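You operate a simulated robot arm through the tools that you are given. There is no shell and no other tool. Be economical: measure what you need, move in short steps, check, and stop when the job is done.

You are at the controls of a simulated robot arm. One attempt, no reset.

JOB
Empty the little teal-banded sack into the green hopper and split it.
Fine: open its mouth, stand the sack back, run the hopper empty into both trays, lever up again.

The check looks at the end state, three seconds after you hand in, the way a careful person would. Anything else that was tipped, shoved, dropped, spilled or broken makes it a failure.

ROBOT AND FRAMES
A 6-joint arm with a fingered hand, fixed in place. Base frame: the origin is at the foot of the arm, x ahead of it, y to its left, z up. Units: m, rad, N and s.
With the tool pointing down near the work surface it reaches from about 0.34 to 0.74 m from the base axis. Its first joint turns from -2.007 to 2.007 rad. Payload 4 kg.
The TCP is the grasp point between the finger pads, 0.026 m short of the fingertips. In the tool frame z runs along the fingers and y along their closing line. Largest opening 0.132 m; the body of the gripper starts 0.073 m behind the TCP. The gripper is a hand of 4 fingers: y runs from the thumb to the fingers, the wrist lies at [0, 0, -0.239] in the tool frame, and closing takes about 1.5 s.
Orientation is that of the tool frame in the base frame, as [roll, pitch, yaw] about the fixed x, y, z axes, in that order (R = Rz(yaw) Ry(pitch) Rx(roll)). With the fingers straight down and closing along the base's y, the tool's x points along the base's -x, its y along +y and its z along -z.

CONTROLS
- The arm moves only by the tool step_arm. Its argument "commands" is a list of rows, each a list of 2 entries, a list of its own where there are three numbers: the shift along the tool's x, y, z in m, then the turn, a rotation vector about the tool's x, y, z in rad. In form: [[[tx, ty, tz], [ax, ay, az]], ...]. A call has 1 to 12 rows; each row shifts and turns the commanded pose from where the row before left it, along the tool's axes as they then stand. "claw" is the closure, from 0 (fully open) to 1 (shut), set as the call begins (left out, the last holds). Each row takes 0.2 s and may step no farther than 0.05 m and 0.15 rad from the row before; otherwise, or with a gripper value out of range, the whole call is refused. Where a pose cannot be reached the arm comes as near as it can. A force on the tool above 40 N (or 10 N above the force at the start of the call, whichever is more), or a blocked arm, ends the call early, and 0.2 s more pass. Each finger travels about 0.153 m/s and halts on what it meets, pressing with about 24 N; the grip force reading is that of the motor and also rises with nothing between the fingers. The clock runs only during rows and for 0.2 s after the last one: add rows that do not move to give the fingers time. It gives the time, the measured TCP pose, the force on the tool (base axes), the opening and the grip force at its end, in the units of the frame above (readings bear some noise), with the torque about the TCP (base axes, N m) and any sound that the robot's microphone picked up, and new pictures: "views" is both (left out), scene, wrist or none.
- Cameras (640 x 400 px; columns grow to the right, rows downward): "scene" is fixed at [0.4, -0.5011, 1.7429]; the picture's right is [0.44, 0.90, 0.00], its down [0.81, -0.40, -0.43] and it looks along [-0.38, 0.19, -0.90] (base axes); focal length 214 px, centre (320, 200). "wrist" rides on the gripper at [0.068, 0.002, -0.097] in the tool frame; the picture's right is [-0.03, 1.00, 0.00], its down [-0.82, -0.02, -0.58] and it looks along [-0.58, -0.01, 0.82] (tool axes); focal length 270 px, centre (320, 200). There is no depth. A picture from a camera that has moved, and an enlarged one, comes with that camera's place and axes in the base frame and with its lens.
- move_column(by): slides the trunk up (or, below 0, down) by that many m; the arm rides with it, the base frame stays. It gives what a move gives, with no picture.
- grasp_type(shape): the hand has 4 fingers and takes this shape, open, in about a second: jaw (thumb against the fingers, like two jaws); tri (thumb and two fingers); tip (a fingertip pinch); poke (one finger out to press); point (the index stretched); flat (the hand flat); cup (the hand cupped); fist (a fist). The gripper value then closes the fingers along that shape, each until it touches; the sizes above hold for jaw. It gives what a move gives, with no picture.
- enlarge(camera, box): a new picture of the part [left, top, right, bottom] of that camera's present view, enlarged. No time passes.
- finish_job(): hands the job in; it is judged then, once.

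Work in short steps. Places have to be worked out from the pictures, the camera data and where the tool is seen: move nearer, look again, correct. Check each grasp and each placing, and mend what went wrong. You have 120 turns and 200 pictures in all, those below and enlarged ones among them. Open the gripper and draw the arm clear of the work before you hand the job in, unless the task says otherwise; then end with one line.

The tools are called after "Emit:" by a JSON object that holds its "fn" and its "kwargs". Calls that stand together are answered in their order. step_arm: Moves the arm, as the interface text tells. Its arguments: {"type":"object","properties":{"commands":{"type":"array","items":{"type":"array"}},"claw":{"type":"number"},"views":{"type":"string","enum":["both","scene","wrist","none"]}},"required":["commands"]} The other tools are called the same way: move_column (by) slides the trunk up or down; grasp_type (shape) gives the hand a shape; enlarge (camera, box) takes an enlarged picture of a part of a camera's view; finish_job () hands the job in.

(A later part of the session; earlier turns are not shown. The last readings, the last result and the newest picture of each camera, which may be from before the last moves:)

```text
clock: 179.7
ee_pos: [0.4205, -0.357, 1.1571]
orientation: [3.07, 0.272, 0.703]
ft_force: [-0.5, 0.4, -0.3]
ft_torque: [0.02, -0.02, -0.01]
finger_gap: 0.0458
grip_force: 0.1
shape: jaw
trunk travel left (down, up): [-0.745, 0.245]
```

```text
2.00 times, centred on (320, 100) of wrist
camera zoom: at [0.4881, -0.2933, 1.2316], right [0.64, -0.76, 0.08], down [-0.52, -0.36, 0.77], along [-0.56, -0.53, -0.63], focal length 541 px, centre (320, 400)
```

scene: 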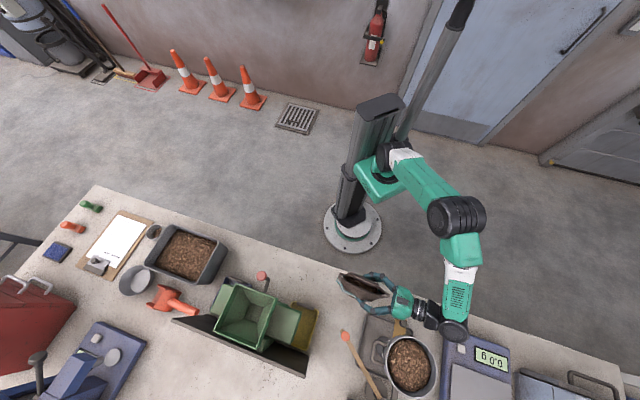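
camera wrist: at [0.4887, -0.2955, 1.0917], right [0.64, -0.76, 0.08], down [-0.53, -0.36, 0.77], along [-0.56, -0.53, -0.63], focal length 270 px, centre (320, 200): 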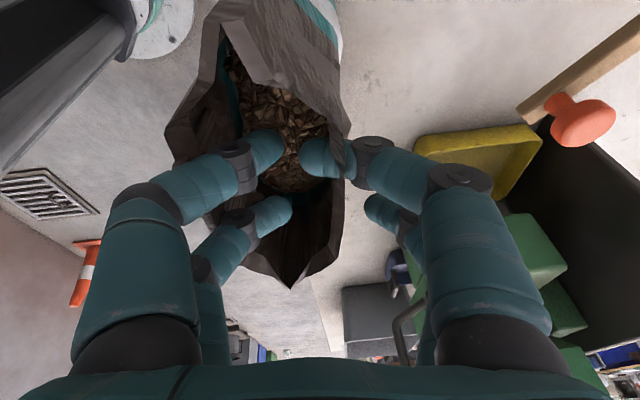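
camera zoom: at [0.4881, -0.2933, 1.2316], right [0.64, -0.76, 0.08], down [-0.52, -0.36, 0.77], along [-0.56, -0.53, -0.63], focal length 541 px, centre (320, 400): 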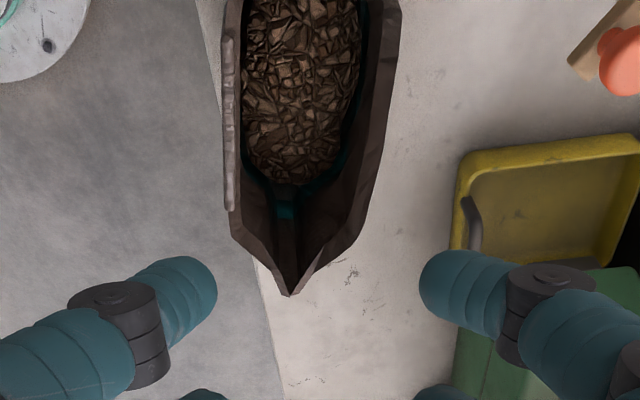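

The mouth is wide open, about 5-6 cm, and holding. I'll pitch the tool back to the side-grip attitude above the sack and check the alignment.

Emit:
{"fn": "step_arm", "kwargs": {"commands": [[[0, 0, 0], [0, -0.1357, 0]], [[0, 0, 0], [0, -0.1357, 0]], [[0, 0, 0], [0, -0.1357, 0]], [[0, 0, 0], [0, -0.1357, 0]], [[0, 0, 0], [0, -0.1357, 0]], [[0, 0, 0], [0, -0.1357, 0]], [[0, 0, 0], [0, -0.1357, 0]], [[0.005, 0, -0.0135], [0, 0, 0]], [[0, 0, 0], [0, 0, 0]]], "claw": 0, "views": "none"}}

Emit:
{"fn": "enlarge", "kwargs": {"camera": "scene", "box": [324, 230, 484, 330]}}

```text
clock: 181.7
ee_pos: [0.4336, -0.3453, 1.1558]
orientation: [2.942, 1.213, 0.536]
ft_force: [0.2, 0.5, 0.1]
ft_torque: [0.01, 0.03, -0.01]
finger_gap: 0.1317
grip_force: 0.0
shape: jaw
trunk travel left (down, up): [-0.745, 0.245]
```

```text
4.00 times, centred on (404, 280) of scene
camera zoom: at [0.4, -0.5011, 1.7429], right [0.44, 0.9, 0.0], down [0.81, -0.4, -0.43], along [-0.38, 0.19, -0.9], focal length 858 px, centre (-16, -120)
```

zoom: 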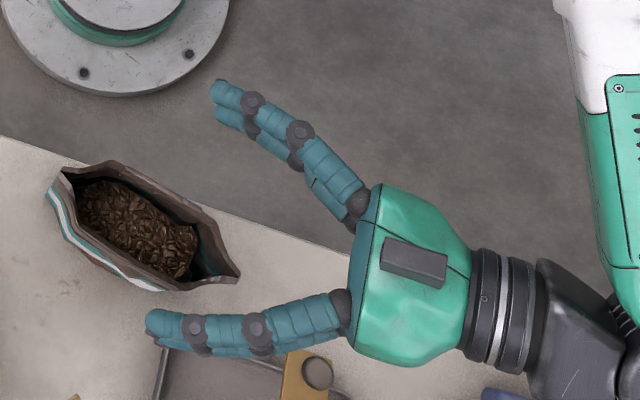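

The sack turned to about 35° yaw, centred at (0.419,-0.365). I'll realign heading and roll, shift over it and lower most of the way, then check.

Emit:
{"fn": "step_arm", "kwargs": {"commands": [[[0, 0.0075, 0], [0.128, 0, -0.026]], [[0.0415, 0, 0.0152], [0, 0, 0]], [[0.0415, 0, 0.0152], [0, 0, 0]], [[0.0377, 0, 0.0138], [0, 0, 0]]], "views": "wrist"}}

Emit:
{"fn": "enlarge", "kwargs": {"camera": "scene", "box": [324, 230, 484, 330]}}

```text
clock: 182.7
ee_pos: [0.441, -0.352, 1.0274]
orientation: [3.137, 1.216, 0.609]
ft_force: [-0.6, -0.1, 0.7]
ft_torque: [0.0, 0.03, -0.01]
finger_gap: 0.1321
grip_force: 0.0
shape: jaw
trunk travel left (down, up): [-0.745, 0.245]
camera wrist: at [0.5342, -0.2879, 0.9967], right [0.57, -0.82, 0.02], down [0.2, 0.16, 0.97], along [-0.8, -0.54, 0.26], focal length 270 px, centre (320, 200)
```

wrist: 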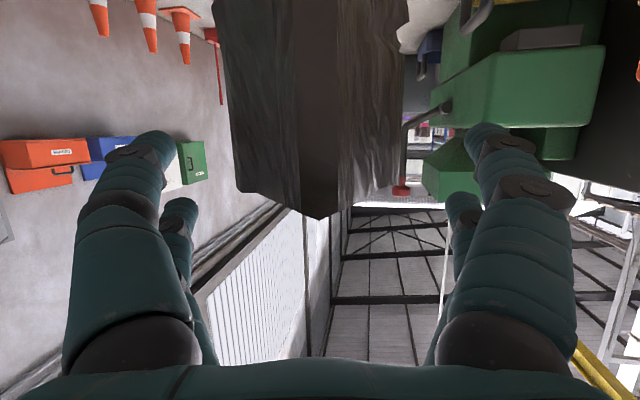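

```text
4.00 times, centred on (404, 280) of scene
camera zoom: at [0.4, -0.5011, 1.7429], right [0.44, 0.9, 0.0], down [0.81, -0.4, -0.43], along [-0.38, 0.19, -0.9], focal length 858 px, centre (-16, -120)
```

zoom: 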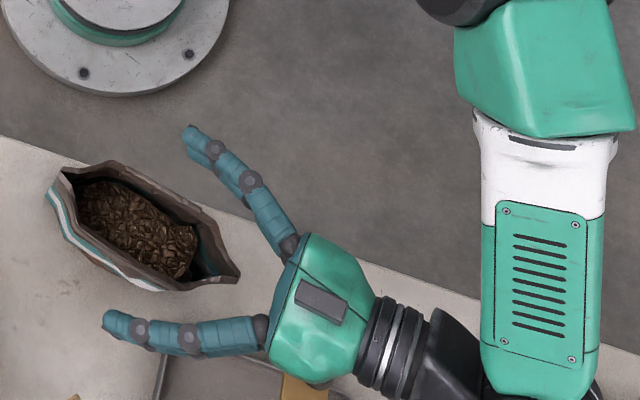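

The alignment with the sack is good, but at this heading the hand is nearer the pot on the right. I'll check that clearance before lowering.

Emit:
{"fn": "enlarge", "kwargs": {"camera": "scene", "box": [360, 270, 500, 400]}}

```text
3.08 times, centred on (430, 335) of scene
camera zoom: at [0.4, -0.5011, 1.7429], right [0.44, 0.9, 0.0], down [0.81, -0.4, -0.43], along [-0.38, 0.19, -0.9], focal length 660 px, centre (-18, -215)
```

zoom: 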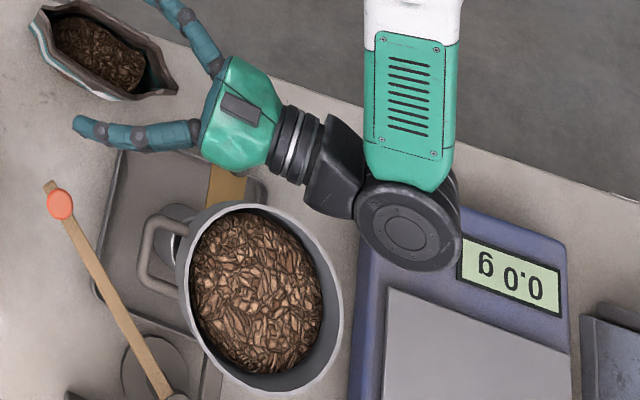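

The pot rim is at z≈1.076. The hand is already passing beside it at that height, with a few centimetres' gap, and the pot narrows below. I'll lower the last 9 cm, grip and lift.

Emit:
{"fn": "step_arm", "kwargs": {"commands": [[[0.029, 0, 0.0105], [0, 0, 0]], [[0.029, 0, 0.0105], [0, 0, 0]], [[0.028, 0, 0.0102], [0, 0, 0]]], "views": "none"}}

Emit:
{"fn": "step_arm", "kwargs": {"commands": [[[0, 0, 0], [0, 0, 0]], [[0, 0, 0], [0, 0, 0]], [[0, 0, 0], [0, 0, 0]], [[0, 0, 0], [0, 0, 0]], [[0, 0, 0], [0, 0, 0]], [[0, 0, 0], [0, 0, 0]]], "claw": 0.8, "views": "wrist"}}

Emit:
{"fn": "enlarge", "kwargs": {"camera": "scene", "box": [324, 230, 484, 330]}}

```text
clock: 183.3
ee_pos: [0.4411, -0.3502, 0.9783]
orientation: [3.084, 1.209, 0.56]
ft_force: [-7.1, 13.7, 8.8]
ft_torque: [0.05, -1.26, 1.99]
finger_gap: 0.132
grip_force: 0.0
shape: jaw
trunk travel left (down, up): [-0.745, 0.245]
stopped in row 3: the force on the tool passed its limit at 51 N (the readings are from after the stop); the commanded pose is now the measured one
```

```text
clock: 184.7
ee_pos: [0.4402, -0.351, 0.9789]
orientation: [3.08, 1.21, 0.557]
ft_force: [-6.1, 19.0, 20.0]
ft_torque: [0.65, -2.65, 2.64]
finger_gap: 0.0449
grip_force: 24.1
shape: jaw
trunk travel left (down, up): [-0.745, 0.245]
camera wrist: at [0.5353, -0.2865, 0.9464], right [0.57, -0.82, 0.05], down [0.18, 0.18, 0.97], along [-0.8, -0.54, 0.25], focal length 270 px, centre (320, 200)
```

wrist: 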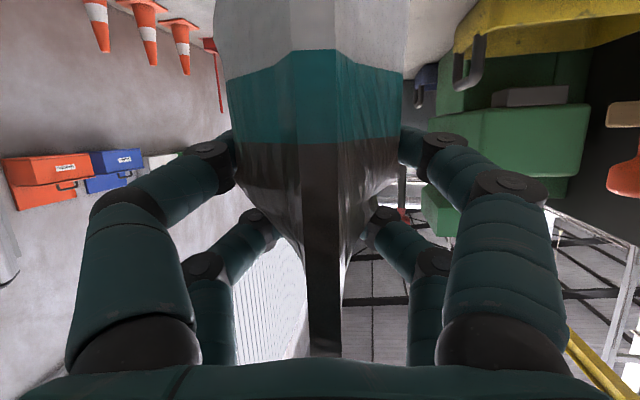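

```text
4.00 times, centred on (404, 280) of scene
camera zoom: at [0.4, -0.5011, 1.7429], right [0.44, 0.9, 0.0], down [0.81, -0.4, -0.43], along [-0.38, 0.19, -0.9], focal length 858 px, centre (-16, -120)
```

zoom: 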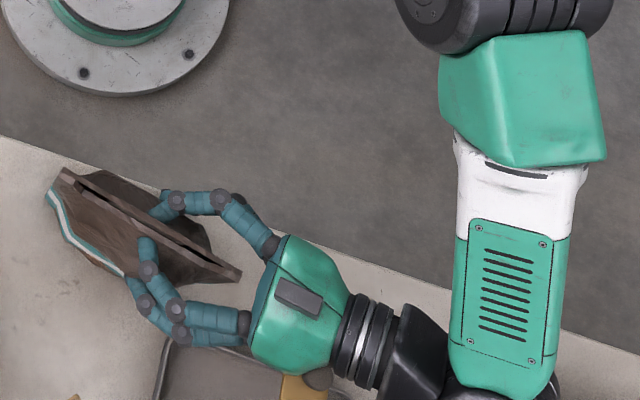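

The hand met something beside the tan gate knob, 51 N, and the high grip re-closed the mouth. I'll release, rise straight up and check nothing was displaced.

Emit:
{"fn": "step_arm", "kwargs": {"commands": [[[-0.004, 0, -0.0015], [0, 0, 0]], [[0, 0, 0], [0, 0, 0]], [[0, 0, 0], [0, 0, 0]], [[0, 0, 0], [0, 0, 0]], [[-0.0396, 0, -0.0143], [0, 0, 0]], [[-0.0396, 0, -0.0143], [0, 0, 0]], [[-0.0396, 0, -0.0143], [0, 0, 0]], [[-0.0396, 0, -0.0143], [0, 0, 0]], [[-0.0396, 0, -0.0143], [0, 0, 0]]], "claw": 0, "views": "none"}}

Emit:
{"fn": "enlarge", "kwargs": {"camera": "scene", "box": [320, 250, 480, 400]}}

```text
clock: 186.7
ee_pos: [0.4334, -0.3533, 1.1897]
orientation: [3.089, 1.211, 0.568]
ft_force: [-0.3, -0.3, -0.6]
ft_torque: [-0.02, -0.01, 0.0]
finger_gap: 0.1318
grip_force: 0.0
shape: jaw
out of reach, approached as far as the arm can: row 9
trunk travel left (down, up): [-0.745, 0.245]
```

```text
2.67 times, centred on (400, 325) of scene
camera zoom: at [0.4, -0.5011, 1.7429], right [0.44, 0.9, 0.0], down [0.81, -0.4, -0.43], along [-0.38, 0.19, -0.9], focal length 572 px, centre (107, -133)
```

zoom: 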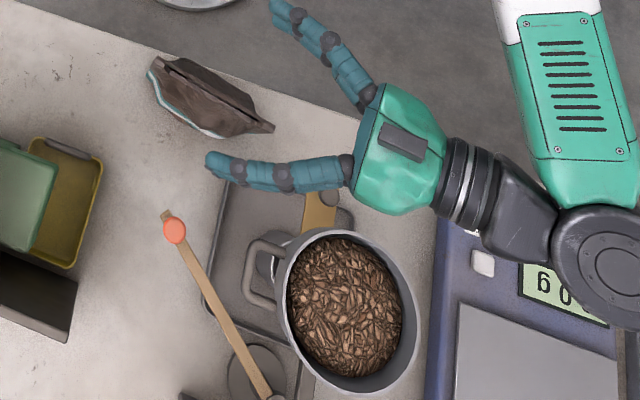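

Nothing else moved, but the mouth is closed again. I'll repeat the opening: flat hand, tool down, this time at the sack's present yaw of about 37°.

Emit:
{"fn": "grasp_type", "kwargs": {"shape": "flat"}}

Emit:
{"fn": "step_arm", "kwargs": {"commands": [[[0, 0, 0], [0, 0.1357, 0]], [[0, 0, 0], [0, 0.1357, 0]], [[0, 0, 0], [0, 0.1357, 0]], [[0, 0, 0], [0, 0.1357, 0]], [[0, 0, 0], [0, 0.1357, 0]], [[0, 0, 0], [0, 0.1357, 0]], [[0, 0, 0.04], [0, 0.1357, 0]], [[0, 0, 0.02], [0, 0.1357, 0]], [[0, 0, 0], [0, 0.12, 0]]], "views": "none"}}

Emit:
{"fn": "step_arm", "kwargs": {"commands": [[[0, 0, 0], [-0.111, 0, 0]], [[0, 0, 0], [-0.111, 0, 0]], [[0, 0, 0], [-0.111, 0, 0]]], "views": "none"}}

```text
clock: 187.6
ee_pos: [0.4345, -0.3533, 1.1879]
orientation: [3.089, 1.21, 0.567]
ft_force: [0.4, -0.1, -0.3]
ft_torque: [-0.01, -0.04, 0.02]
finger_gap: 0.0
grip_force: 0.1
shape: flat
trunk travel left (down, up): [-0.745, 0.245]
```

```text
clock: 189.6
ee_pos: [0.4161, -0.3642, 1.138]
orientation: [3.093, 0.277, 0.605]
ft_force: [-0.2, -0.9, 0.1]
ft_torque: [-0.03, 0.03, 0.02]
finger_gap: 0.0
grip_force: 0.1
shape: flat
out of reach, approached as far as the arm can: row 8, 9
trunk travel left (down, up): [-0.745, 0.245]
```

```text
clock: 190.4
ee_pos: [0.4155, -0.3658, 1.1382]
orientation: [2.759, 0.28, 0.605]
ft_force: [-0.2, 0.2, -0.5]
ft_torque: [0.01, 0.02, -0.01]
finger_gap: 0.0001
grip_force: 0.0
shape: flat
trunk travel left (down, up): [-0.745, 0.245]
```

The pitch limit leaves a 16° lean along the slit, which is acceptable. I'll move the index tip to about 1.5 cm above the slit and check.

Emit:
{"fn": "step_arm", "kwargs": {"commands": [[[0.0069, -0.0294, 0.0242], [0, 0, 0]], [[0.0069, -0.0294, 0.0242], [0, 0, 0]]], "views": "none"}}

Emit:
{"fn": "enlarge", "kwargs": {"camera": "scene", "box": [334, 255, 406, 300]}}

```text
clock: 191.0
ee_pos: [0.3904, -0.3396, 1.0705]
orientation: [2.758, 0.277, 0.605]
ft_force: [0.6, -0.1, 0.8]
ft_torque: [0.01, 0.03, 0.01]
finger_gap: 0.0001
grip_force: 0.0
shape: flat
trunk travel left (down, up): [-0.745, 0.245]
```

```text
8.89 times, centred on (370, 278) of scene
camera zoom: at [0.4, -0.5011, 1.7429], right [0.44, 0.9, 0.0], down [0.81, -0.4, -0.43], along [-0.38, 0.19, -0.9], focal length 1906 px, centre (-124, -489)
```

zoom: 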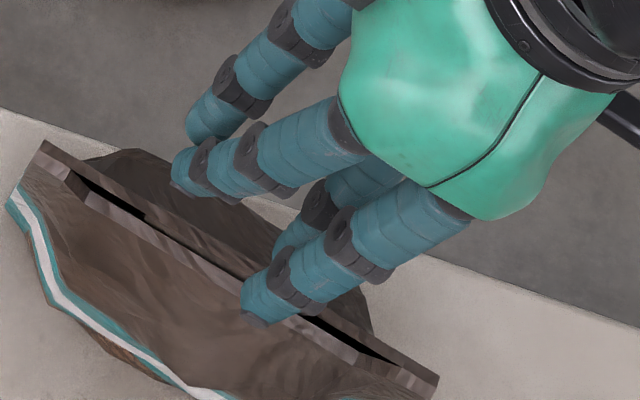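

Allowing for the bias seen last time, the tip should be nearly on the slit. I'll press down 4 cm in small steps.

Emit:
{"fn": "step_arm", "kwargs": {"commands": [[[0, -0.002, 0], [0, 0, 0]], [[0.0022, -0.0029, 0.0071], [0, 0, 0]], [[0.0022, -0.0029, 0.0071], [0, 0, 0]], [[0.0022, -0.0029, 0.0071], [0, 0, 0]], [[0.0022, -0.0029, 0.0071], [0, 0, 0]], [[0.0017, -0.0022, 0.0053], [0, 0, 0]]], "views": "none"}}

Emit:
{"fn": "enlarge", "kwargs": {"camera": "scene", "box": [334, 255, 406, 300]}}

```text
clock: 192.4
ee_pos: [0.3894, -0.3366, 1.0316]
orientation: [2.759, 0.279, 0.604]
ft_force: [-2.6, 2.3, 12.1]
ft_torque: [-0.17, -0.36, 0.02]
finger_gap: 0.0
grip_force: 0.0
shape: flat
trunk travel left (down, up): [-0.745, 0.245]
```

```text
8.89 times, centred on (370, 278) of scene
camera zoom: at [0.4, -0.5011, 1.7429], right [0.44, 0.9, 0.0], down [0.81, -0.4, -0.43], along [-0.38, 0.19, -0.9], focal length 1906 px, centre (-124, -489)
```

zoom: 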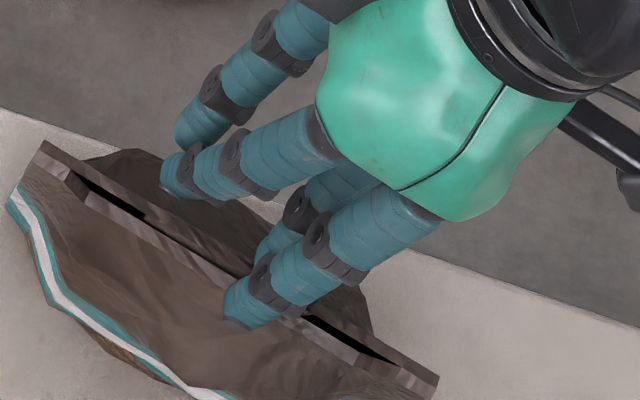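

There is 12 N of contact on the near lip, the same signature as last time (n≈-5 mm). I'll apply the same remedy: lift, shift 5.5 mm outward and press again.

Emit:
{"fn": "step_arm", "kwargs": {"commands": [[[-0.0028, 0.0036, -0.0089], [0, 0, 0]], [[0, 0.0051, 0.002], [0, 0, 0]], [[0.0022, -0.0029, 0.0071], [0, 0, 0]], [[0.0017, -0.0022, 0.0053], [0, 0, 0]], [[0.0017, -0.0022, 0.0053], [0, 0, 0]]], "views": "none"}}

Emit:
{"fn": "enlarge", "kwargs": {"camera": "scene", "box": [334, 255, 406, 300]}}

```text
clock: 193.6
ee_pos: [0.3923, -0.3411, 1.0233]
orientation: [2.753, 0.278, 0.606]
ft_force: [0.6, 7.1, 32.7]
ft_torque: [-0.79, -1.26, 0.26]
finger_gap: 0.0
grip_force: 0.0
shape: flat
trunk travel left (down, up): [-0.745, 0.245]
```

```text
8.89 times, centred on (370, 278) of scene
camera zoom: at [0.4, -0.5011, 1.7429], right [0.44, 0.9, 0.0], down [0.81, -0.4, -0.43], along [-0.38, 0.19, -0.9], focal length 1906 px, centre (-124, -489)
```

zoom: 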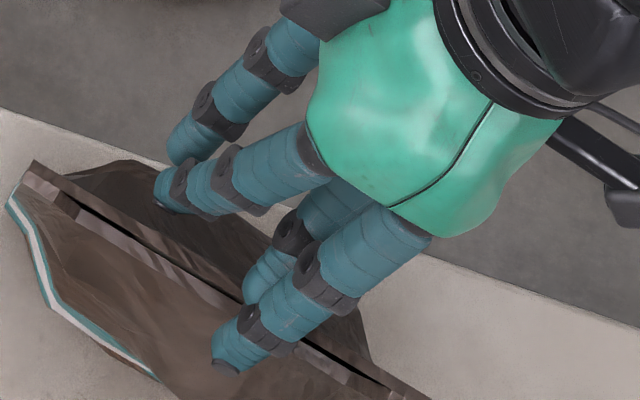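

The rear finger is on the slit while the front one presses outside the far face. I'll lift and shift 2 cm toward the robot so the front (lower) finger meets the slit instead.

Emit:
{"fn": "step_arm", "kwargs": {"commands": [[[-0.0083, 0.0108, -0.0268], [0, 0, 0]], [[0, -0.0178, -0.0068], [0, 0, 0]], [[0.0044, -0.0058, 0.0142], [0, 0, 0]], [[0.0014, -0.0018, 0.0045], [0, 0, 0]]], "views": "none"}}

Emit:
{"fn": "enlarge", "kwargs": {"camera": "scene", "box": [334, 255, 406, 300]}}

```text
clock: 194.6
ee_pos: [0.3773, -0.3264, 1.0344]
orientation: [2.748, 0.277, 0.603]
ft_force: [-8.1, 1.6, 43.6]
ft_torque: [-1.8, -2.02, -0.26]
finger_gap: 0.0003
grip_force: 0.0
shape: flat
trunk travel left (down, up): [-0.745, 0.245]
```

```text
8.89 times, centred on (370, 278) of scene
camera zoom: at [0.4, -0.5011, 1.7429], right [0.44, 0.9, 0.0], down [0.81, -0.4, -0.43], along [-0.38, 0.19, -0.9], focal length 1906 px, centre (-124, -489)
```

zoom: 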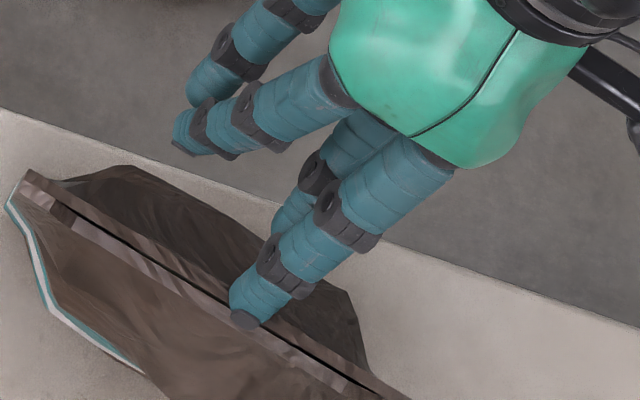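

Now the front finger is right at the slit, with the contact about 4 mm short on the near lip. I'll lift, nudge 4.5 mm outward and press.

Emit:
{"fn": "step_arm", "kwargs": {"commands": [[[-0.0028, 0.0036, -0.0089], [0, 0, 0]], [[0, 0.0042, 0.0016], [0, 0, 0]], [[0.0022, -0.0029, 0.0071], [0, 0, 0]], [[0.0017, -0.0022, 0.0053], [0, 0, 0]], [[0.0017, -0.0022, 0.0053], [0, 0, 0]]], "views": "none"}}

Emit:
{"fn": "enlarge", "kwargs": {"camera": "scene", "box": [334, 255, 406, 300]}}

```text
clock: 195.8
ee_pos: [0.3834, -0.3298, 1.0245]
orientation: [2.746, 0.273, 0.603]
ft_force: [-6.6, -1.6, 45.1]
ft_torque: [-2.15, -2.6, -0.46]
finger_gap: 0.0
grip_force: 0.2
shape: flat
trunk travel left (down, up): [-0.745, 0.245]
```

```text
8.89 times, centred on (370, 278) of scene
camera zoom: at [0.4, -0.5011, 1.7429], right [0.44, 0.9, 0.0], down [0.81, -0.4, -0.43], along [-0.38, 0.19, -0.9], focal length 1906 px, centre (-124, -489)
```

zoom: 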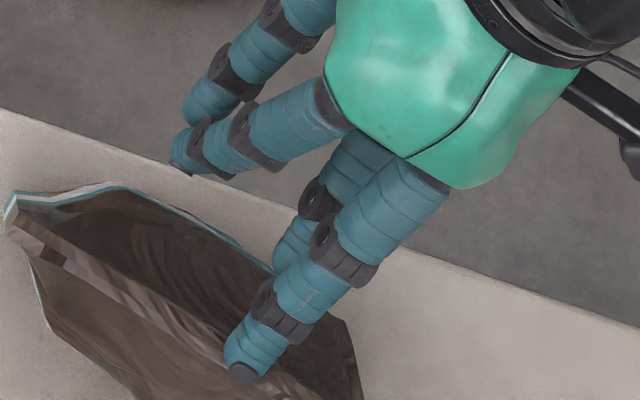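

The sack is leaning over under the push. I'll lift away now so it can settle back.

Emit:
{"fn": "step_arm", "kwargs": {"commands": [[[-0.0055, 0.0072, -0.0178], [0, 0, 0]], [[-0.011, 0.0144, -0.0356], [0, 0, 0]], [[-0.011, 0.0144, -0.0356], [0, 0, 0]], [[0, 0, 0], [0, 0, 0]]], "views": "none"}}

Emit:
{"fn": "enlarge", "kwargs": {"camera": "scene", "box": [324, 240, 436, 310]}}

```text
clock: 196.8
ee_pos: [0.384, -0.3311, 1.1195]
orientation: [2.759, 0.279, 0.606]
ft_force: [0.0, -0.5, 0.5]
ft_torque: [0.0, 0.0, -0.01]
finger_gap: 0.0
grip_force: 0.1
shape: flat
trunk travel left (down, up): [-0.745, 0.245]
```

```text
5.71 times, centred on (380, 275) of scene
camera zoom: at [0.4, -0.5011, 1.7429], right [0.44, 0.9, 0.0], down [0.81, -0.4, -0.43], along [-0.38, 0.19, -0.9], focal length 1226 px, centre (-23, -229)
```

zoom: 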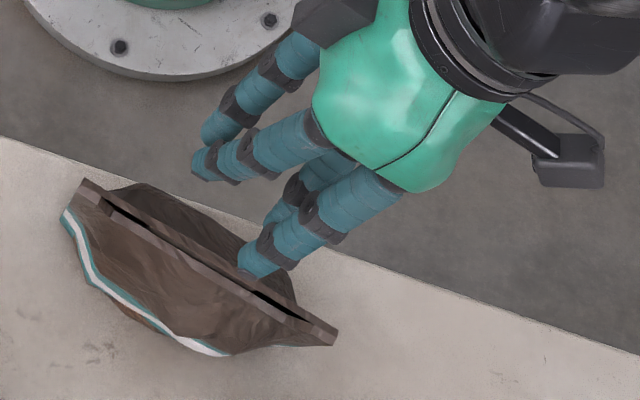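

The sack settled upright again. I'll shift 12 mm toward the robot and come down to first contact, using the torque to locate the finger precisely.

Emit:
{"fn": "step_arm", "kwargs": {"commands": [[[0, -0.0111, -0.0045], [0, 0, 0]], [[0.0113, -0.0147, 0.0366], [0, 0, 0]], [[0.0083, -0.0108, 0.0268], [0, 0, 0]], [[0.0022, -0.0029, 0.0071], [0, 0, 0]]], "views": "none"}}

Emit:
{"fn": "enlarge", "kwargs": {"camera": "scene", "box": [334, 255, 406, 300]}}

```text
clock: 197.8
ee_pos: [0.377, -0.3193, 1.0394]
orientation: [2.759, 0.279, 0.604]
ft_force: [-0.9, 0.4, -0.4]
ft_torque: [-0.01, -0.05, 0.01]
finger_gap: 0.0002
grip_force: 0.2
shape: flat
trunk travel left (down, up): [-0.745, 0.245]
```

```text
8.89 times, centred on (370, 278) of scene
camera zoom: at [0.4, -0.5011, 1.7429], right [0.44, 0.9, 0.0], down [0.81, -0.4, -0.43], along [-0.38, 0.19, -0.9], focal length 1906 px, centre (-124, -489)
```

zoom: 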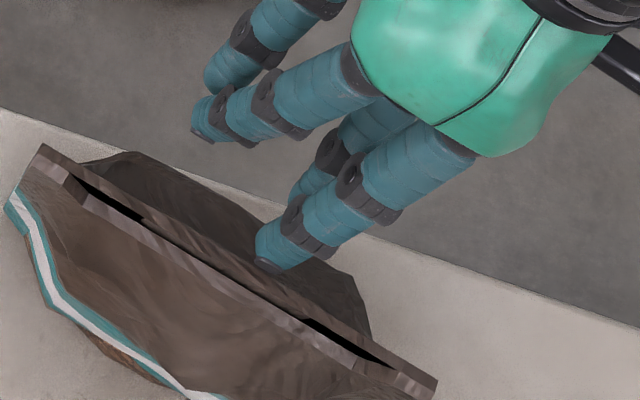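

No contact yet, and the view shows the tip about 7.5 mm on the robot side of the slit. I'll shift out 7.5 mm and press 2.2 cm.

Emit:
{"fn": "step_arm", "kwargs": {"commands": [[[0, 0.0069, 0.0028], [0, 0, 0]], [[0.0017, -0.0022, 0.0053], [0, 0, 0]], [[0.0017, -0.0022, 0.0053], [0, 0, 0]], [[0.0017, -0.0022, 0.0053], [0, 0, 0]], [[0.0011, -0.0014, 0.0036], [0, 0, 0]]], "views": "none"}}

Emit:
{"fn": "enlarge", "kwargs": {"camera": "scene", "box": [334, 255, 406, 300]}}

```text
clock: 199.0
ee_pos: [0.3808, -0.3252, 1.0179]
orientation: [2.761, 0.277, 0.607]
ft_force: [-0.2, 0.3, -0.1]
ft_torque: [0.01, 0.01, -0.01]
finger_gap: 0.0
grip_force: 0.0
shape: flat
trunk travel left (down, up): [-0.745, 0.245]
```

```text
8.89 times, centred on (370, 278) of scene
camera zoom: at [0.4, -0.5011, 1.7429], right [0.44, 0.9, 0.0], down [0.81, -0.4, -0.43], along [-0.38, 0.19, -0.9], focal length 1906 px, centre (-124, -489)
```

zoom: 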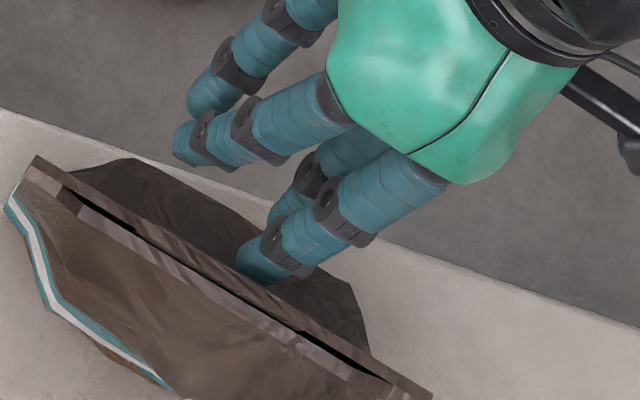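

The finger slid down just behind the near wall, with no force. I'll lift 3 cm, shift 11 mm outward and press again.

Emit:
{"fn": "step_arm", "kwargs": {"commands": [[[-0.0083, 0.0108, -0.0268], [0, 0, 0]], [[0, 0.0102, 0.0041], [0, 0, 0]], [[0.0044, -0.0057, 0.0143], [0, 0, 0]], [[0.0022, -0.0029, 0.0071], [0, 0, 0]], [[0.0017, -0.0022, 0.0053], [0, 0, 0]]], "views": "none"}}

Emit:
{"fn": "enlarge", "kwargs": {"camera": "scene", "box": [334, 255, 406, 300]}}

```text
clock: 200.2
ee_pos: [0.3862, -0.3332, 1.0221]
orientation: [2.754, 0.277, 0.605]
ft_force: [-5.0, 4.5, 34.1]
ft_torque: [-0.75, -1.25, 0.03]
finger_gap: 0.0
grip_force: 0.0
shape: flat
trunk travel left (down, up): [-0.745, 0.245]
```

```text
8.89 times, centred on (370, 278) of scene
camera zoom: at [0.4, -0.5011, 1.7429], right [0.44, 0.9, 0.0], down [0.81, -0.4, -0.43], along [-0.38, 0.19, -0.9], focal length 1906 px, centre (-124, -489)
```

zoom: 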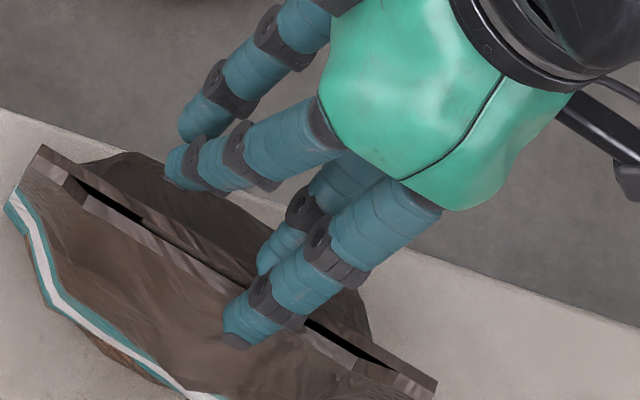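

The two fingertips now straddle the slit. I'll lift, come back 5 mm so the front finger falls between the lips, and press.

Emit:
{"fn": "step_arm", "kwargs": {"commands": [[[-0.0055, 0.0072, -0.0178], [0, 0, 0]], [[0, -0.0047, -0.0019], [0, 0, 0]], [[0.0028, -0.0036, 0.0089], [0, 0, 0]], [[0.0022, -0.0029, 0.0071], [0, 0, 0]], [[0.0017, -0.0022, 0.0053], [0, 0, 0]]], "views": "none"}}

Emit:
{"fn": "enlarge", "kwargs": {"camera": "scene", "box": [334, 255, 406, 300]}}

```text
clock: 201.4
ee_pos: [0.3844, -0.3301, 1.0185]
orientation: [2.753, 0.276, 0.603]
ft_force: [-0.9, -1.5, 34.0]
ft_torque: [-0.85, -1.37, -0.1]
finger_gap: 0.0001
grip_force: 0.0
shape: flat
trunk travel left (down, up): [-0.745, 0.245]
```

```text
8.89 times, centred on (370, 278) of scene
camera zoom: at [0.4, -0.5011, 1.7429], right [0.44, 0.9, 0.0], down [0.81, -0.4, -0.43], along [-0.38, 0.19, -0.9], focal length 1906 px, centre (-124, -489)
```

zoom: 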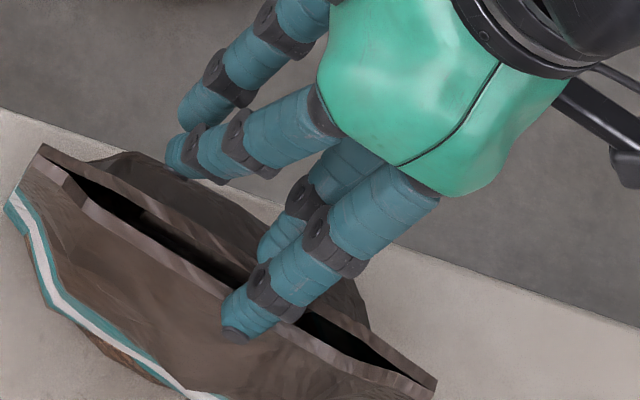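

The lips have parted about 1.3 cm. I'll withdraw, switch to the closed bundle, untilt and bring it over the mouth centre for the spread.

Emit:
{"fn": "step_arm", "kwargs": {"commands": [[[-0.011, 0.0144, -0.0356], [0, 0, 0]], [[-0.011, 0.0144, -0.0356], [0, 0, 0]], [[-0.011, 0.0144, -0.0356], [0, 0, 0]]], "views": "none"}}

Emit:
{"fn": "grasp_type", "kwargs": {"shape": "jaw"}}

Emit:
{"fn": "step_arm", "kwargs": {"commands": [[[0, 0, 0], [0.12, 0, 0]], [[0, 0, 0], [0.12, 0, 0]], [[0, 0, 0], [0.115, 0, 0]], [[0.0036, 0.0245, 0], [0, 0, 0]], [[0.0036, 0.0245, 0], [0, 0, 0]], [[0.0127, -0.0014, 0.0447], [0, 0, 0]], [[0.0127, -0.0014, 0.0447], [0, 0, 0]]], "claw": 1, "views": "wrist"}}

```text
clock: 202.2
ee_pos: [0.3849, -0.3297, 1.1314]
orientation: [2.764, 0.281, 0.608]
ft_force: [0.3, -0.6, 0.4]
ft_torque: [-0.01, 0.0, 0.02]
finger_gap: 0.0001
grip_force: 0.0
shape: flat
trunk travel left (down, up): [-0.745, 0.245]
```

```text
clock: 203.1
ee_pos: [0.3849, -0.3313, 1.1317]
orientation: [2.761, 0.279, 0.605]
ft_force: [0.4, 0.1, 0.3]
ft_torque: [-0.01, 0.02, 0.02]
finger_gap: 0.1319
grip_force: 0.0
shape: jaw
trunk travel left (down, up): [-0.745, 0.245]
```

```text
clock: 204.7
ee_pos: [0.418, -0.3654, 1.0373]
orientation: [3.115, 0.279, 0.607]
ft_force: [0.8, -0.9, 0.7]
ft_torque: [0.01, -0.02, -0.03]
finger_gap: 0.0001
grip_force: 23.8
shape: jaw
trunk travel left (down, up): [-0.745, 0.245]
camera wrist: at [0.4936, -0.3127, 1.1109], right [0.55, -0.83, 0.03], down [-0.53, -0.33, 0.78], along [-0.64, -0.45, -0.63], focal length 270 px, centre (320, 200)
```

wrist: 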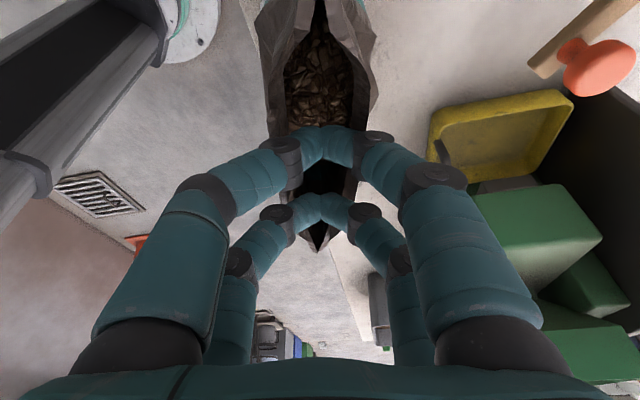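

The bundle sits centred over the open mouth exactly as last time. I'll press in, spread, withdraw and pitch to the side-grip attitude in one go.

Emit:
{"fn": "step_arm", "kwargs": {"commands": [[[0.0029, 0, 0.0101], [0, 0, 0]], [[0.0029, 0, 0.0101], [0, 0, 0]]], "views": "none"}}

Emit:
{"fn": "step_arm", "kwargs": {"commands": [[[0, 0, 0], [0, 0, 0]], [[0, 0, 0], [0, 0, 0]], [[0, 0, 0], [0, 0, 0]], [[-0.0055, 0.0005, -0.0192], [0, 0, 0]], [[-0.011, 0.001, -0.0384], [0, 0, 0]], [[-0.011, 0.001, -0.0384], [0, 0, 0]], [[-0.011, 0.001, -0.0384], [0, 0, 0]]], "claw": 0.65, "views": "none"}}

Emit:
{"fn": "step_arm", "kwargs": {"commands": [[[0, 0, 0], [0, -0.1357, 0]], [[0, 0, 0], [0, -0.1357, 0]], [[0, 0, 0], [0, -0.1357, 0]], [[0, 0, 0], [0, -0.1357, 0]], [[0, 0, 0], [0, -0.1357, 0]], [[0, 0, 0], [0, -0.1357, 0]], [[0, 0, 0], [0, -0.1357, 0]], [[0, 0, 0], [-0.113, 0, -0.04]]], "claw": 0, "views": "none"}}

Emit:
{"fn": "enlarge", "kwargs": {"camera": "scene", "box": [324, 230, 484, 330]}}

```text
clock: 205.3
ee_pos: [0.4171, -0.3662, 1.0188]
orientation: [3.114, 0.277, 0.606]
ft_force: [-0.4, -0.2, 5.9]
ft_torque: [0.19, -0.05, 0.0]
finger_gap: 0.0
grip_force: 23.9
shape: jaw
trunk travel left (down, up): [-0.745, 0.245]
```

```text
clock: 206.9
ee_pos: [0.4201, -0.3674, 1.1589]
orientation: [3.112, 0.286, 0.606]
ft_force: [-0.3, 0.2, 0.3]
ft_torque: [0.03, 0.03, 0.01]
finger_gap: 0.0459
grip_force: 0.2
shape: jaw
trunk travel left (down, up): [-0.745, 0.245]
```

```text
clock: 208.7
ee_pos: [0.4171, -0.3652, 1.1591]
orientation: [3.066, 1.234, 0.663]
ft_force: [0.2, -0.1, 0.6]
ft_torque: [-0.01, -0.01, -0.04]
finger_gap: 0.1321
grip_force: 0.1
shape: jaw
trunk travel left (down, up): [-0.745, 0.245]
```

```text
4.00 times, centred on (404, 280) of scene
camera zoom: at [0.4, -0.5011, 1.7429], right [0.44, 0.9, 0.0], down [0.81, -0.4, -0.43], along [-0.38, 0.19, -0.9], focal length 858 px, centre (-16, -120)
```

zoom: 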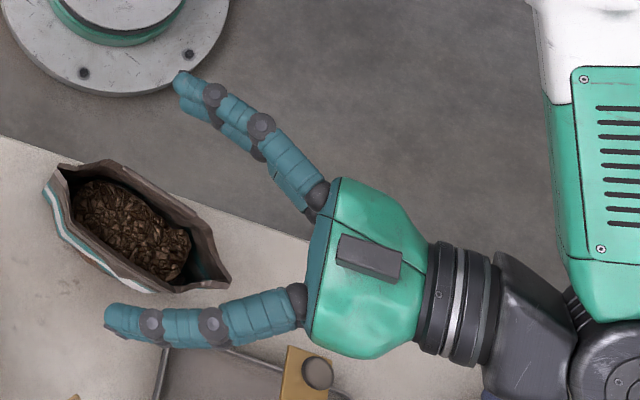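

It's wide open again. I'll shift to the grip position, keeping the 42° heading that clears the gate knob, and lower to grip height.

Emit:
{"fn": "step_arm", "kwargs": {"commands": [[[0.0066, -0.004, -0.0189], [0, 0, 0]], [[0.0421, -0.0011, 0.0147], [0, 0, 0]], [[0.0421, -0.0011, 0.0147], [0, 0, 0]], [[0.0421, -0.0011, 0.0147], [0, 0, 0]], [[0.0421, -0.0011, 0.0147], [0, 0, 0]], [[0.0421, -0.0011, 0.0147], [0, 0, 0]]], "views": "none"}}

```text
clock: 210.1
ee_pos: [0.4336, -0.3495, 0.9343]
orientation: [3.067, 1.233, 0.661]
ft_force: [-0.7, 0.3, 0.2]
ft_torque: [0.02, -0.03, -0.03]
finger_gap: 0.1318
grip_force: 0.0
shape: jaw
trunk travel left (down, up): [-0.745, 0.245]
```

No contact, and I'm at grip height. I'll grip and lift with the arm.

Emit:
{"fn": "step_arm", "kwargs": {"commands": [[[0, 0, 0], [0, 0, 0]], [[0, 0, 0], [0, 0, 0]], [[0, 0, 0], [0, 0, 0]], [[0, 0, 0], [0, 0, 0]], [[0, 0, 0], [0, 0, 0]], [[0, 0, 0], [0, 0, 0]]], "claw": 0.8, "views": "none"}}

Emit:
{"fn": "step_arm", "kwargs": {"commands": [[[-0.0435, 0.001, -0.0152], [0, 0, 0]], [[-0.0435, 0.001, -0.0152], [0, 0, 0]], [[-0.0435, 0.001, -0.0152], [0, 0, 0]], [[-0.0435, 0.001, -0.0152], [0, 0, 0]], [[-0.0435, 0.001, -0.0152], [0, 0, 0]], [[-0.0435, 0.001, -0.0152], [0, 0, 0]]], "views": "none"}}

Emit:
{"fn": "enlarge", "kwargs": {"camera": "scene", "box": [324, 230, 484, 330]}}

```text
clock: 211.5
ee_pos: [0.434, -0.3503, 0.9358]
orientation: [3.07, 1.231, 0.663]
ft_force: [0.5, 0.3, 0.9]
ft_torque: [0.08, -0.05, 0.0]
finger_gap: 0.0549
grip_force: 23.9
shape: jaw
trunk travel left (down, up): [-0.745, 0.245]
```

```text
clock: 212.9
ee_pos: [0.4318, -0.35, 1.2131]
orientation: [3.069, 1.23, 0.663]
ft_force: [-0.2, 0.7, -3.7]
ft_torque: [0.07, -0.1, 0.0]
finger_gap: 0.0546
grip_force: 23.7
shape: jaw
trunk travel left (down, up): [-0.745, 0.245]
```

```text
4.00 times, centred on (404, 280) of scene
camera zoom: at [0.4, -0.5011, 1.7429], right [0.44, 0.9, 0.0], down [0.81, -0.4, -0.43], along [-0.38, 0.19, -0.9], focal length 858 px, centre (-16, -120)
```

zoom: 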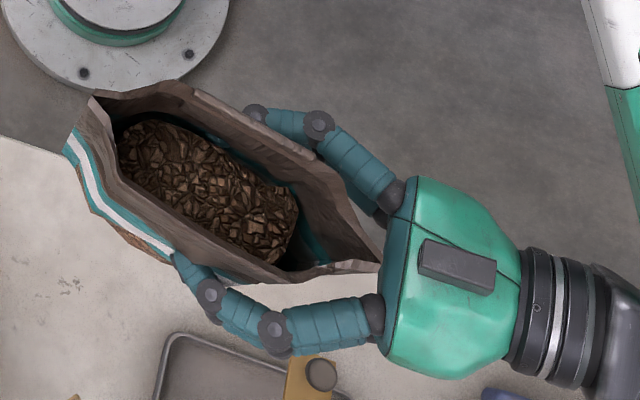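

The sack is held with its mouth wide open. I'll transfer: move over, yaw outward, then go to the pre-pour position.

Emit:
{"fn": "step_arm", "kwargs": {"commands": [[[-0.0104, 0.029, 0.0297], [0, 0, 0]], [[-0.0104, 0.029, 0.0297], [0, 0, 0]], [[-0.0104, 0.029, 0.0297], [0, 0, 0]], [[0, 0, 0], [0, 0, 0]]], "views": "none"}}

Emit:
{"fn": "step_arm", "kwargs": {"commands": [[[0, 0, 0], [-0.132, 0, -0.0465]], [[0, 0, 0], [-0.132, 0, -0.0465]], [[0, 0, 0], [-0.132, 0, -0.0465]], [[0, 0, 0], [-0.132, 0, -0.0465]], [[0, 0, 0], [-0.132, 0, -0.0465]], [[0, 0, 0], [-0.132, 0, -0.0465]], [[0, 0, 0], [-0.132, 0, -0.0465]], [[0, 0, 0], [-0.132, 0, -0.0465]], [[0, 0, 0], [-0.132, 0, -0.0465]], [[0, 0, 0], [-0.075, 0, -0.027]]], "views": "none"}}

Emit:
{"fn": "step_arm", "kwargs": {"commands": [[[-0.0103, -0.023, 0.0306], [0, 0, 0]], [[-0.0103, -0.023, 0.0306], [0, 0, 0]], [[-0.0103, -0.023, 0.0306], [0, 0, 0]], [[-0.0103, -0.023, 0.0306], [0, 0, 0]], [[0, 0, 0], [0, 0, 0]]], "views": "none"}}

Emit:
{"fn": "enlarge", "kwargs": {"camera": "scene", "box": [180, 240, 380, 390]}}

```text
clock: 213.9
ee_pos: [0.4183, -0.48, 1.2156]
orientation: [3.068, 1.229, 0.666]
ft_force: [0.1, 0.1, -4.9]
ft_torque: [0.08, -0.09, 0.02]
finger_gap: 0.0548
grip_force: 24.3
shape: jaw
trunk travel left (down, up): [-0.745, 0.245]
```

```text
clock: 216.1
ee_pos: [0.4174, -0.4766, 1.2137]
orientation: [3.121, 1.253, 2.053]
ft_force: [-0.1, 0.4, -5.4]
ft_torque: [0.13, 0.06, 0.01]
finger_gap: 0.0544
grip_force: 24.0
shape: jaw
trunk travel left (down, up): [-0.745, 0.245]
```

```text
clock: 217.3
ee_pos: [0.3977, -0.6361, 1.2153]
orientation: [3.124, 1.256, 2.054]
ft_force: [-0.9, 1.3, -4.9]
ft_torque: [0.1, 0.05, 0.02]
finger_gap: 0.0544
grip_force: 24.2
shape: jaw
trunk travel left (down, up): [-0.745, 0.245]
```

```text
2.67 times, centred on (280, 315) of scene
camera zoom: at [0.4, -0.5011, 1.7429], right [0.44, 0.9, 0.0], down [0.81, -0.4, -0.43], along [-0.38, 0.19, -0.9], focal length 572 px, centre (427, -107)
```

zoom: 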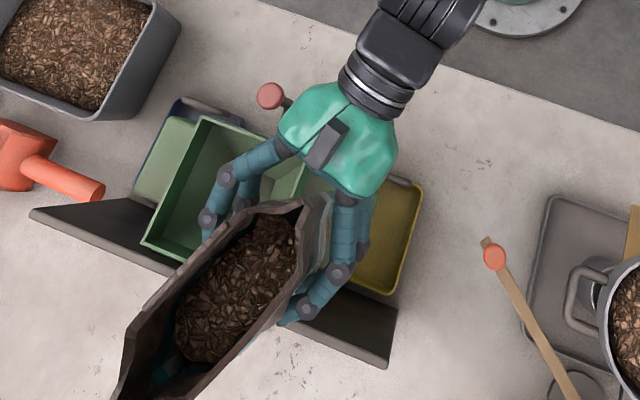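

The position is right. I'll pull in 8 mm, tip to 30°, lower 4.5 cm and continue tipping to about 90°.

Emit:
{"fn": "step_arm", "kwargs": {"commands": [[[0.0026, 0, -0.0076], [0, 0, 0]], [[0, 0, 0], [-0.0415, 0, 0.1232]], [[0, 0, 0], [-0.0415, 0, 0.1232]], [[0, 0, 0], [-0.0415, 0, 0.1232]], [[0, 0, 0], [-0.0415, 0, 0.1232]]], "views": "none"}}

Emit:
{"fn": "move_column", "kwargs": {"by": -0.04}}

Emit:
{"fn": "step_arm", "kwargs": {"commands": [[[0, 0, 0], [-0.0415, 0, 0.1232]], [[0, 0, 0], [-0.0415, 0, 0.1232]], [[0, 0, 0], [-0.0415, 0, 0.1232]], [[0, 0, 0], [-0.0415, 0, 0.1232]], [[0, 0, 0], [0, 0, 0]], [[0, 0, 0], [-0.0415, 0, 0.1232]], [[0, 0, 0], [0, 0, 0]], [[0, 0, 0], [-0.0415, 0, 0.1232]], [[0, 0, 0], [0, 0, 0]], [[0, 0, 0], [-0.0415, 0, 0.1232]], [[0, 0, 0], [0, 0, 0]]], "views": "none"}}

Emit:
{"fn": "enlarge", "kwargs": {"camera": "scene", "box": [180, 240, 380, 390]}}

```text
clock: 218.5
ee_pos: [0.3959, -0.6299, 1.2139]
orientation: [2.059, 0.964, 1.078]
ft_force: [0.5, 0.2, -5.0]
ft_torque: [0.1, 0.08, 0.0]
finger_gap: 0.0545
grip_force: 24.1
shape: jaw
trunk travel left (down, up): [-0.745, 0.245]
```

```text
clock: 219.3
ee_pos: [0.3955, -0.628, 1.1755]
orientation: [2.059, 0.966, 1.08]
ft_force: [-0.7, 0.1, -5.6]
ft_torque: [0.11, 0.09, 0.05]
finger_gap: 0.0546
grip_force: 23.9
shape: jaw
trunk travel left (down, up): [-0.705, 0.285]
```

```text
clock: 221.7
ee_pos: [0.3954, -0.6271, 1.1744]
orientation: [1.603, 0.131, 0.826]
ft_force: [0.4, 0.1, -2.1]
ft_torque: [0.04, 0.05, -0.02]
finger_gap: 0.0543
grip_force: 23.9
shape: jaw
trunk travel left (down, up): [-0.705, 0.285]
```

```text
2.67 times, centred on (280, 315) of scene
camera zoom: at [0.4, -0.5011, 1.7429], right [0.44, 0.9, 0.0], down [0.81, -0.4, -0.43], along [-0.38, 0.19, -0.9], focal length 572 px, centre (427, -107)
```

zoom: 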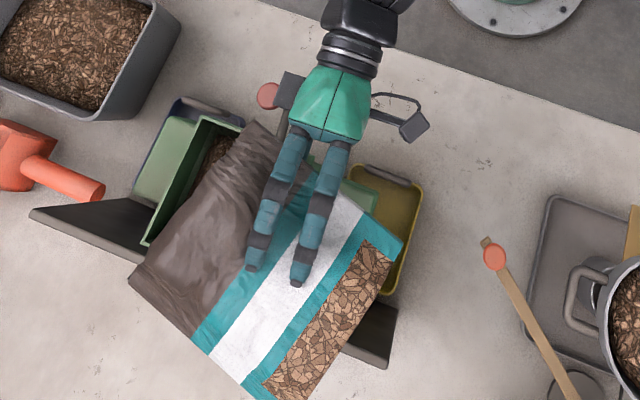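

It's flowing: the weight is down to about 2 N and chips are in the hopper. I'll raise 2 cm and continue to about 140° with shakes to empty it.

Emit:
{"fn": "move_column", "kwargs": {"by": 0.02}}

Emit:
{"fn": "step_arm", "kwargs": {"commands": [[[-0.0026, 0.0015, -0.0009], [-0.0415, 0, 0.1232]], [[0, 0, 0], [0, 0, 0]], [[-0.0026, 0.0015, -0.0009], [-0.0415, 0, 0.1232]], [[-0.0026, 0.0015, -0.0009], [-0.0415, 0, 0.1232]], [[-0.003, 0.003, -0.001], [-0.0415, 0, 0.1232]], [[-0.003, 0.003, -0.001], [-0.0415, 0, 0.1232]], [[-0.003, 0.003, -0.001], [-0.0415, 0, 0.1232]], [[-0.003, 0.003, -0.001], [-0.0415, 0, 0.1232]], [[0, 0, 0], [0, 0, 0]], [[0, 0, 0], [0, 0, 0]]], "views": "none"}}

Emit:
{"fn": "step_arm", "kwargs": {"commands": [[[0, 0, 0], [0, 0, 0.1]], [[0, 0, 0], [0, 0, -0.1]], [[0, 0, 0], [0, 0, 0.1]], [[0, 0, 0], [0, 0, -0.1]], [[0, 0, 0], [0, 0, 0.1]], [[0, 0, 0], [0, 0, -0.1]], [[0, 0, 0], [0, 0, 0]], [[0, 0, 0], [0, 0, 0]]], "views": "none"}}

Emit:
{"fn": "enlarge", "kwargs": {"camera": "scene", "box": [180, 240, 380, 390]}}

```text
clock: 222.4
ee_pos: [0.3953, -0.6277, 1.1946]
orientation: [1.604, 0.131, 0.825]
ft_force: [-0.7, -0.3, -1.7]
ft_torque: [0.08, 0.04, 0.05]
finger_gap: 0.0545
grip_force: 23.9
shape: jaw
trunk travel left (down, up): [-0.725, 0.265]
```

```text
clock: 224.6
ee_pos: [0.3737, -0.639, 1.2043]
orientation: [1.253, -0.723, 0.951]
ft_force: [-0.6, 0.8, -0.5]
ft_torque: [-0.02, 0.0, 0.01]
finger_gap: 0.0532
grip_force: 24.4
shape: jaw
trunk travel left (down, up): [-0.725, 0.265]
```

```text
clock: 226.4
ee_pos: [0.3735, -0.6394, 1.2044]
orientation: [1.256, -0.72, 0.949]
ft_force: [0.0, 0.4, -1.0]
ft_torque: [0.01, 0.0, -0.04]
finger_gap: 0.0534
grip_force: 24.4
shape: jaw
trunk travel left (down, up): [-0.725, 0.265]
```

```text
2.67 times, centred on (280, 315) of scene
camera zoom: at [0.4, -0.5011, 1.7429], right [0.44, 0.9, 0.0], down [0.81, -0.4, -0.43], along [-0.38, 0.19, -0.9], focal length 572 px, centre (427, -107)
```

zoom: 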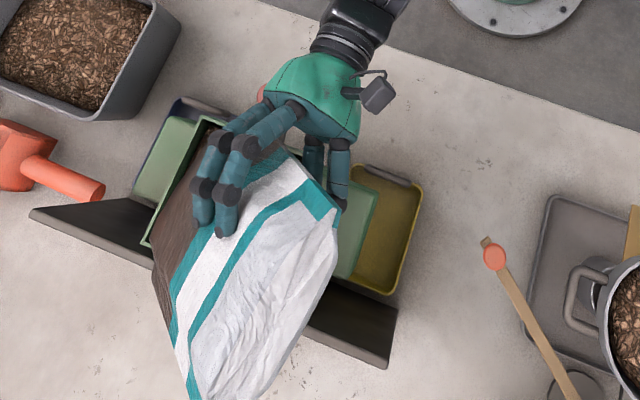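

The sack is empty and nothing spilled. Now I'll roll upright, retrace to the original spot and lower to just above the bench.

Emit:
{"fn": "step_arm", "kwargs": {"commands": [[[0, 0, 0], [0.0415, 0, -0.1232]], [[0, 0, 0], [0.0415, 0, -0.1232]], [[0, 0, 0], [0.0415, 0, -0.1232]], [[0, 0, 0], [0.0415, 0, -0.1232]], [[0, 0, 0], [0.0415, 0, -0.1232]], [[0, 0, 0], [0.0415, 0, -0.1232]], [[0, 0, 0], [0.0415, 0, -0.1232]], [[0, 0, 0], [0.0415, 0, -0.1232]], [[0, 0, 0], [0.0415, 0, -0.1232]]], "views": "none"}}

Emit:
{"fn": "step_arm", "kwargs": {"commands": [[[0, 0, 0], [0.0415, 0, -0.1232]], [[0, 0, 0], [0.0415, 0, -0.1232]], [[0, 0, 0], [0.0415, 0, -0.1232]], [[0, 0, 0], [0.0415, 0, -0.1232]], [[0, 0, 0], [0.0415, 0, -0.1232]], [[0, 0, 0], [0.0415, 0, -0.1232]], [[0, 0, 0], [0.0415, 0, -0.1232]], [[0, 0, 0], [0.0415, 0, -0.1232]], [[0, 0, 0], [0.0415, 0, -0.1232]]], "views": "none"}}

Emit:
{"fn": "step_arm", "kwargs": {"commands": [[[0.0094, 0.0302, -0.0279], [0, 0, 0]], [[0.0094, 0.0302, -0.0279], [0, 0, 0]], [[0.0094, 0.0302, -0.0279], [0, 0, 0]], [[0.0094, 0.0302, -0.0279], [0, 0, 0]]], "views": "none"}}

Emit:
{"fn": "step_arm", "kwargs": {"commands": [[[0, 0, 0], [0.132, 0, 0.0465]], [[0, 0, 0], [0.132, 0, 0.0465]], [[0, 0, 0], [0.132, 0, 0.0465]], [[0, 0, 0], [0.132, 0, 0.0465]], [[0, 0, 0], [0.132, 0, 0.0465]], [[0, 0, 0], [0.132, 0, 0.0465]], [[0, 0, 0], [0.132, 0, 0.0465]], [[0, 0, 0], [0.132, 0, 0.0465]], [[0, 0, 0], [0.132, 0, 0.0465]]], "views": "none"}}

Emit:
{"fn": "step_arm", "kwargs": {"commands": [[[0.0096, -0.0219, -0.0275], [0, 0, 0]], [[0.0096, -0.0219, -0.0275], [0, 0, 0]], [[0.0096, -0.0219, -0.0275], [0, 0, 0]], [[0.0096, -0.0219, -0.0275], [0, 0, 0]]], "views": "scene"}}

```text
clock: 228.4
ee_pos: [0.3749, -0.6392, 1.2053]
orientation: [1.694, 0.377, 0.847]
ft_force: [-0.8, -0.6, -0.7]
ft_torque: [0.04, 0.07, 0.03]
finger_gap: 0.0535
grip_force: 24.0
shape: jaw
trunk travel left (down, up): [-0.725, 0.265]
```

```text
clock: 230.4
ee_pos: [0.3736, -0.6397, 1.2046]
orientation: [3.124, 1.258, 2.055]
ft_force: [-0.8, -0.6, -0.6]
ft_torque: [0.03, -0.02, -0.01]
finger_gap: 0.0534
grip_force: 24.0
shape: jaw
trunk travel left (down, up): [-0.725, 0.265]
```

```text
clock: 231.4
ee_pos: [0.423, -0.4782, 1.2029]
orientation: [3.128, 1.256, 2.061]
ft_force: [-0.6, 0.2, -0.6]
ft_torque: [0.02, 0.02, -0.01]
finger_gap: 0.0533
grip_force: 23.5
shape: jaw
trunk travel left (down, up): [-0.725, 0.265]
```

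```text
clock: 233.4
ee_pos: [0.4243, -0.4773, 1.2031]
orientation: [3.072, 1.235, 0.744]
ft_force: [-0.3, -0.4, -0.1]
ft_torque: [0.03, 0.0, -0.02]
finger_gap: 0.053
grip_force: 24.6
shape: jaw
trunk travel left (down, up): [-0.725, 0.265]
```

```text
clock: 234.4
ee_pos: [0.4395, -0.3313, 1.2009]
orientation: [3.068, 1.234, 0.742]
ft_force: [-0.3, -0.3, -0.6]
ft_torque: [0.0, 0.02, 0.03]
finger_gap: 0.0529
grip_force: 24.4
shape: jaw
trunk travel left (down, up): [-0.725, 0.265]
```

scene: 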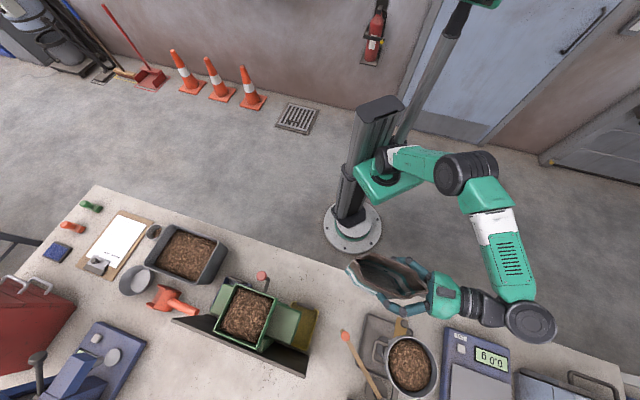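

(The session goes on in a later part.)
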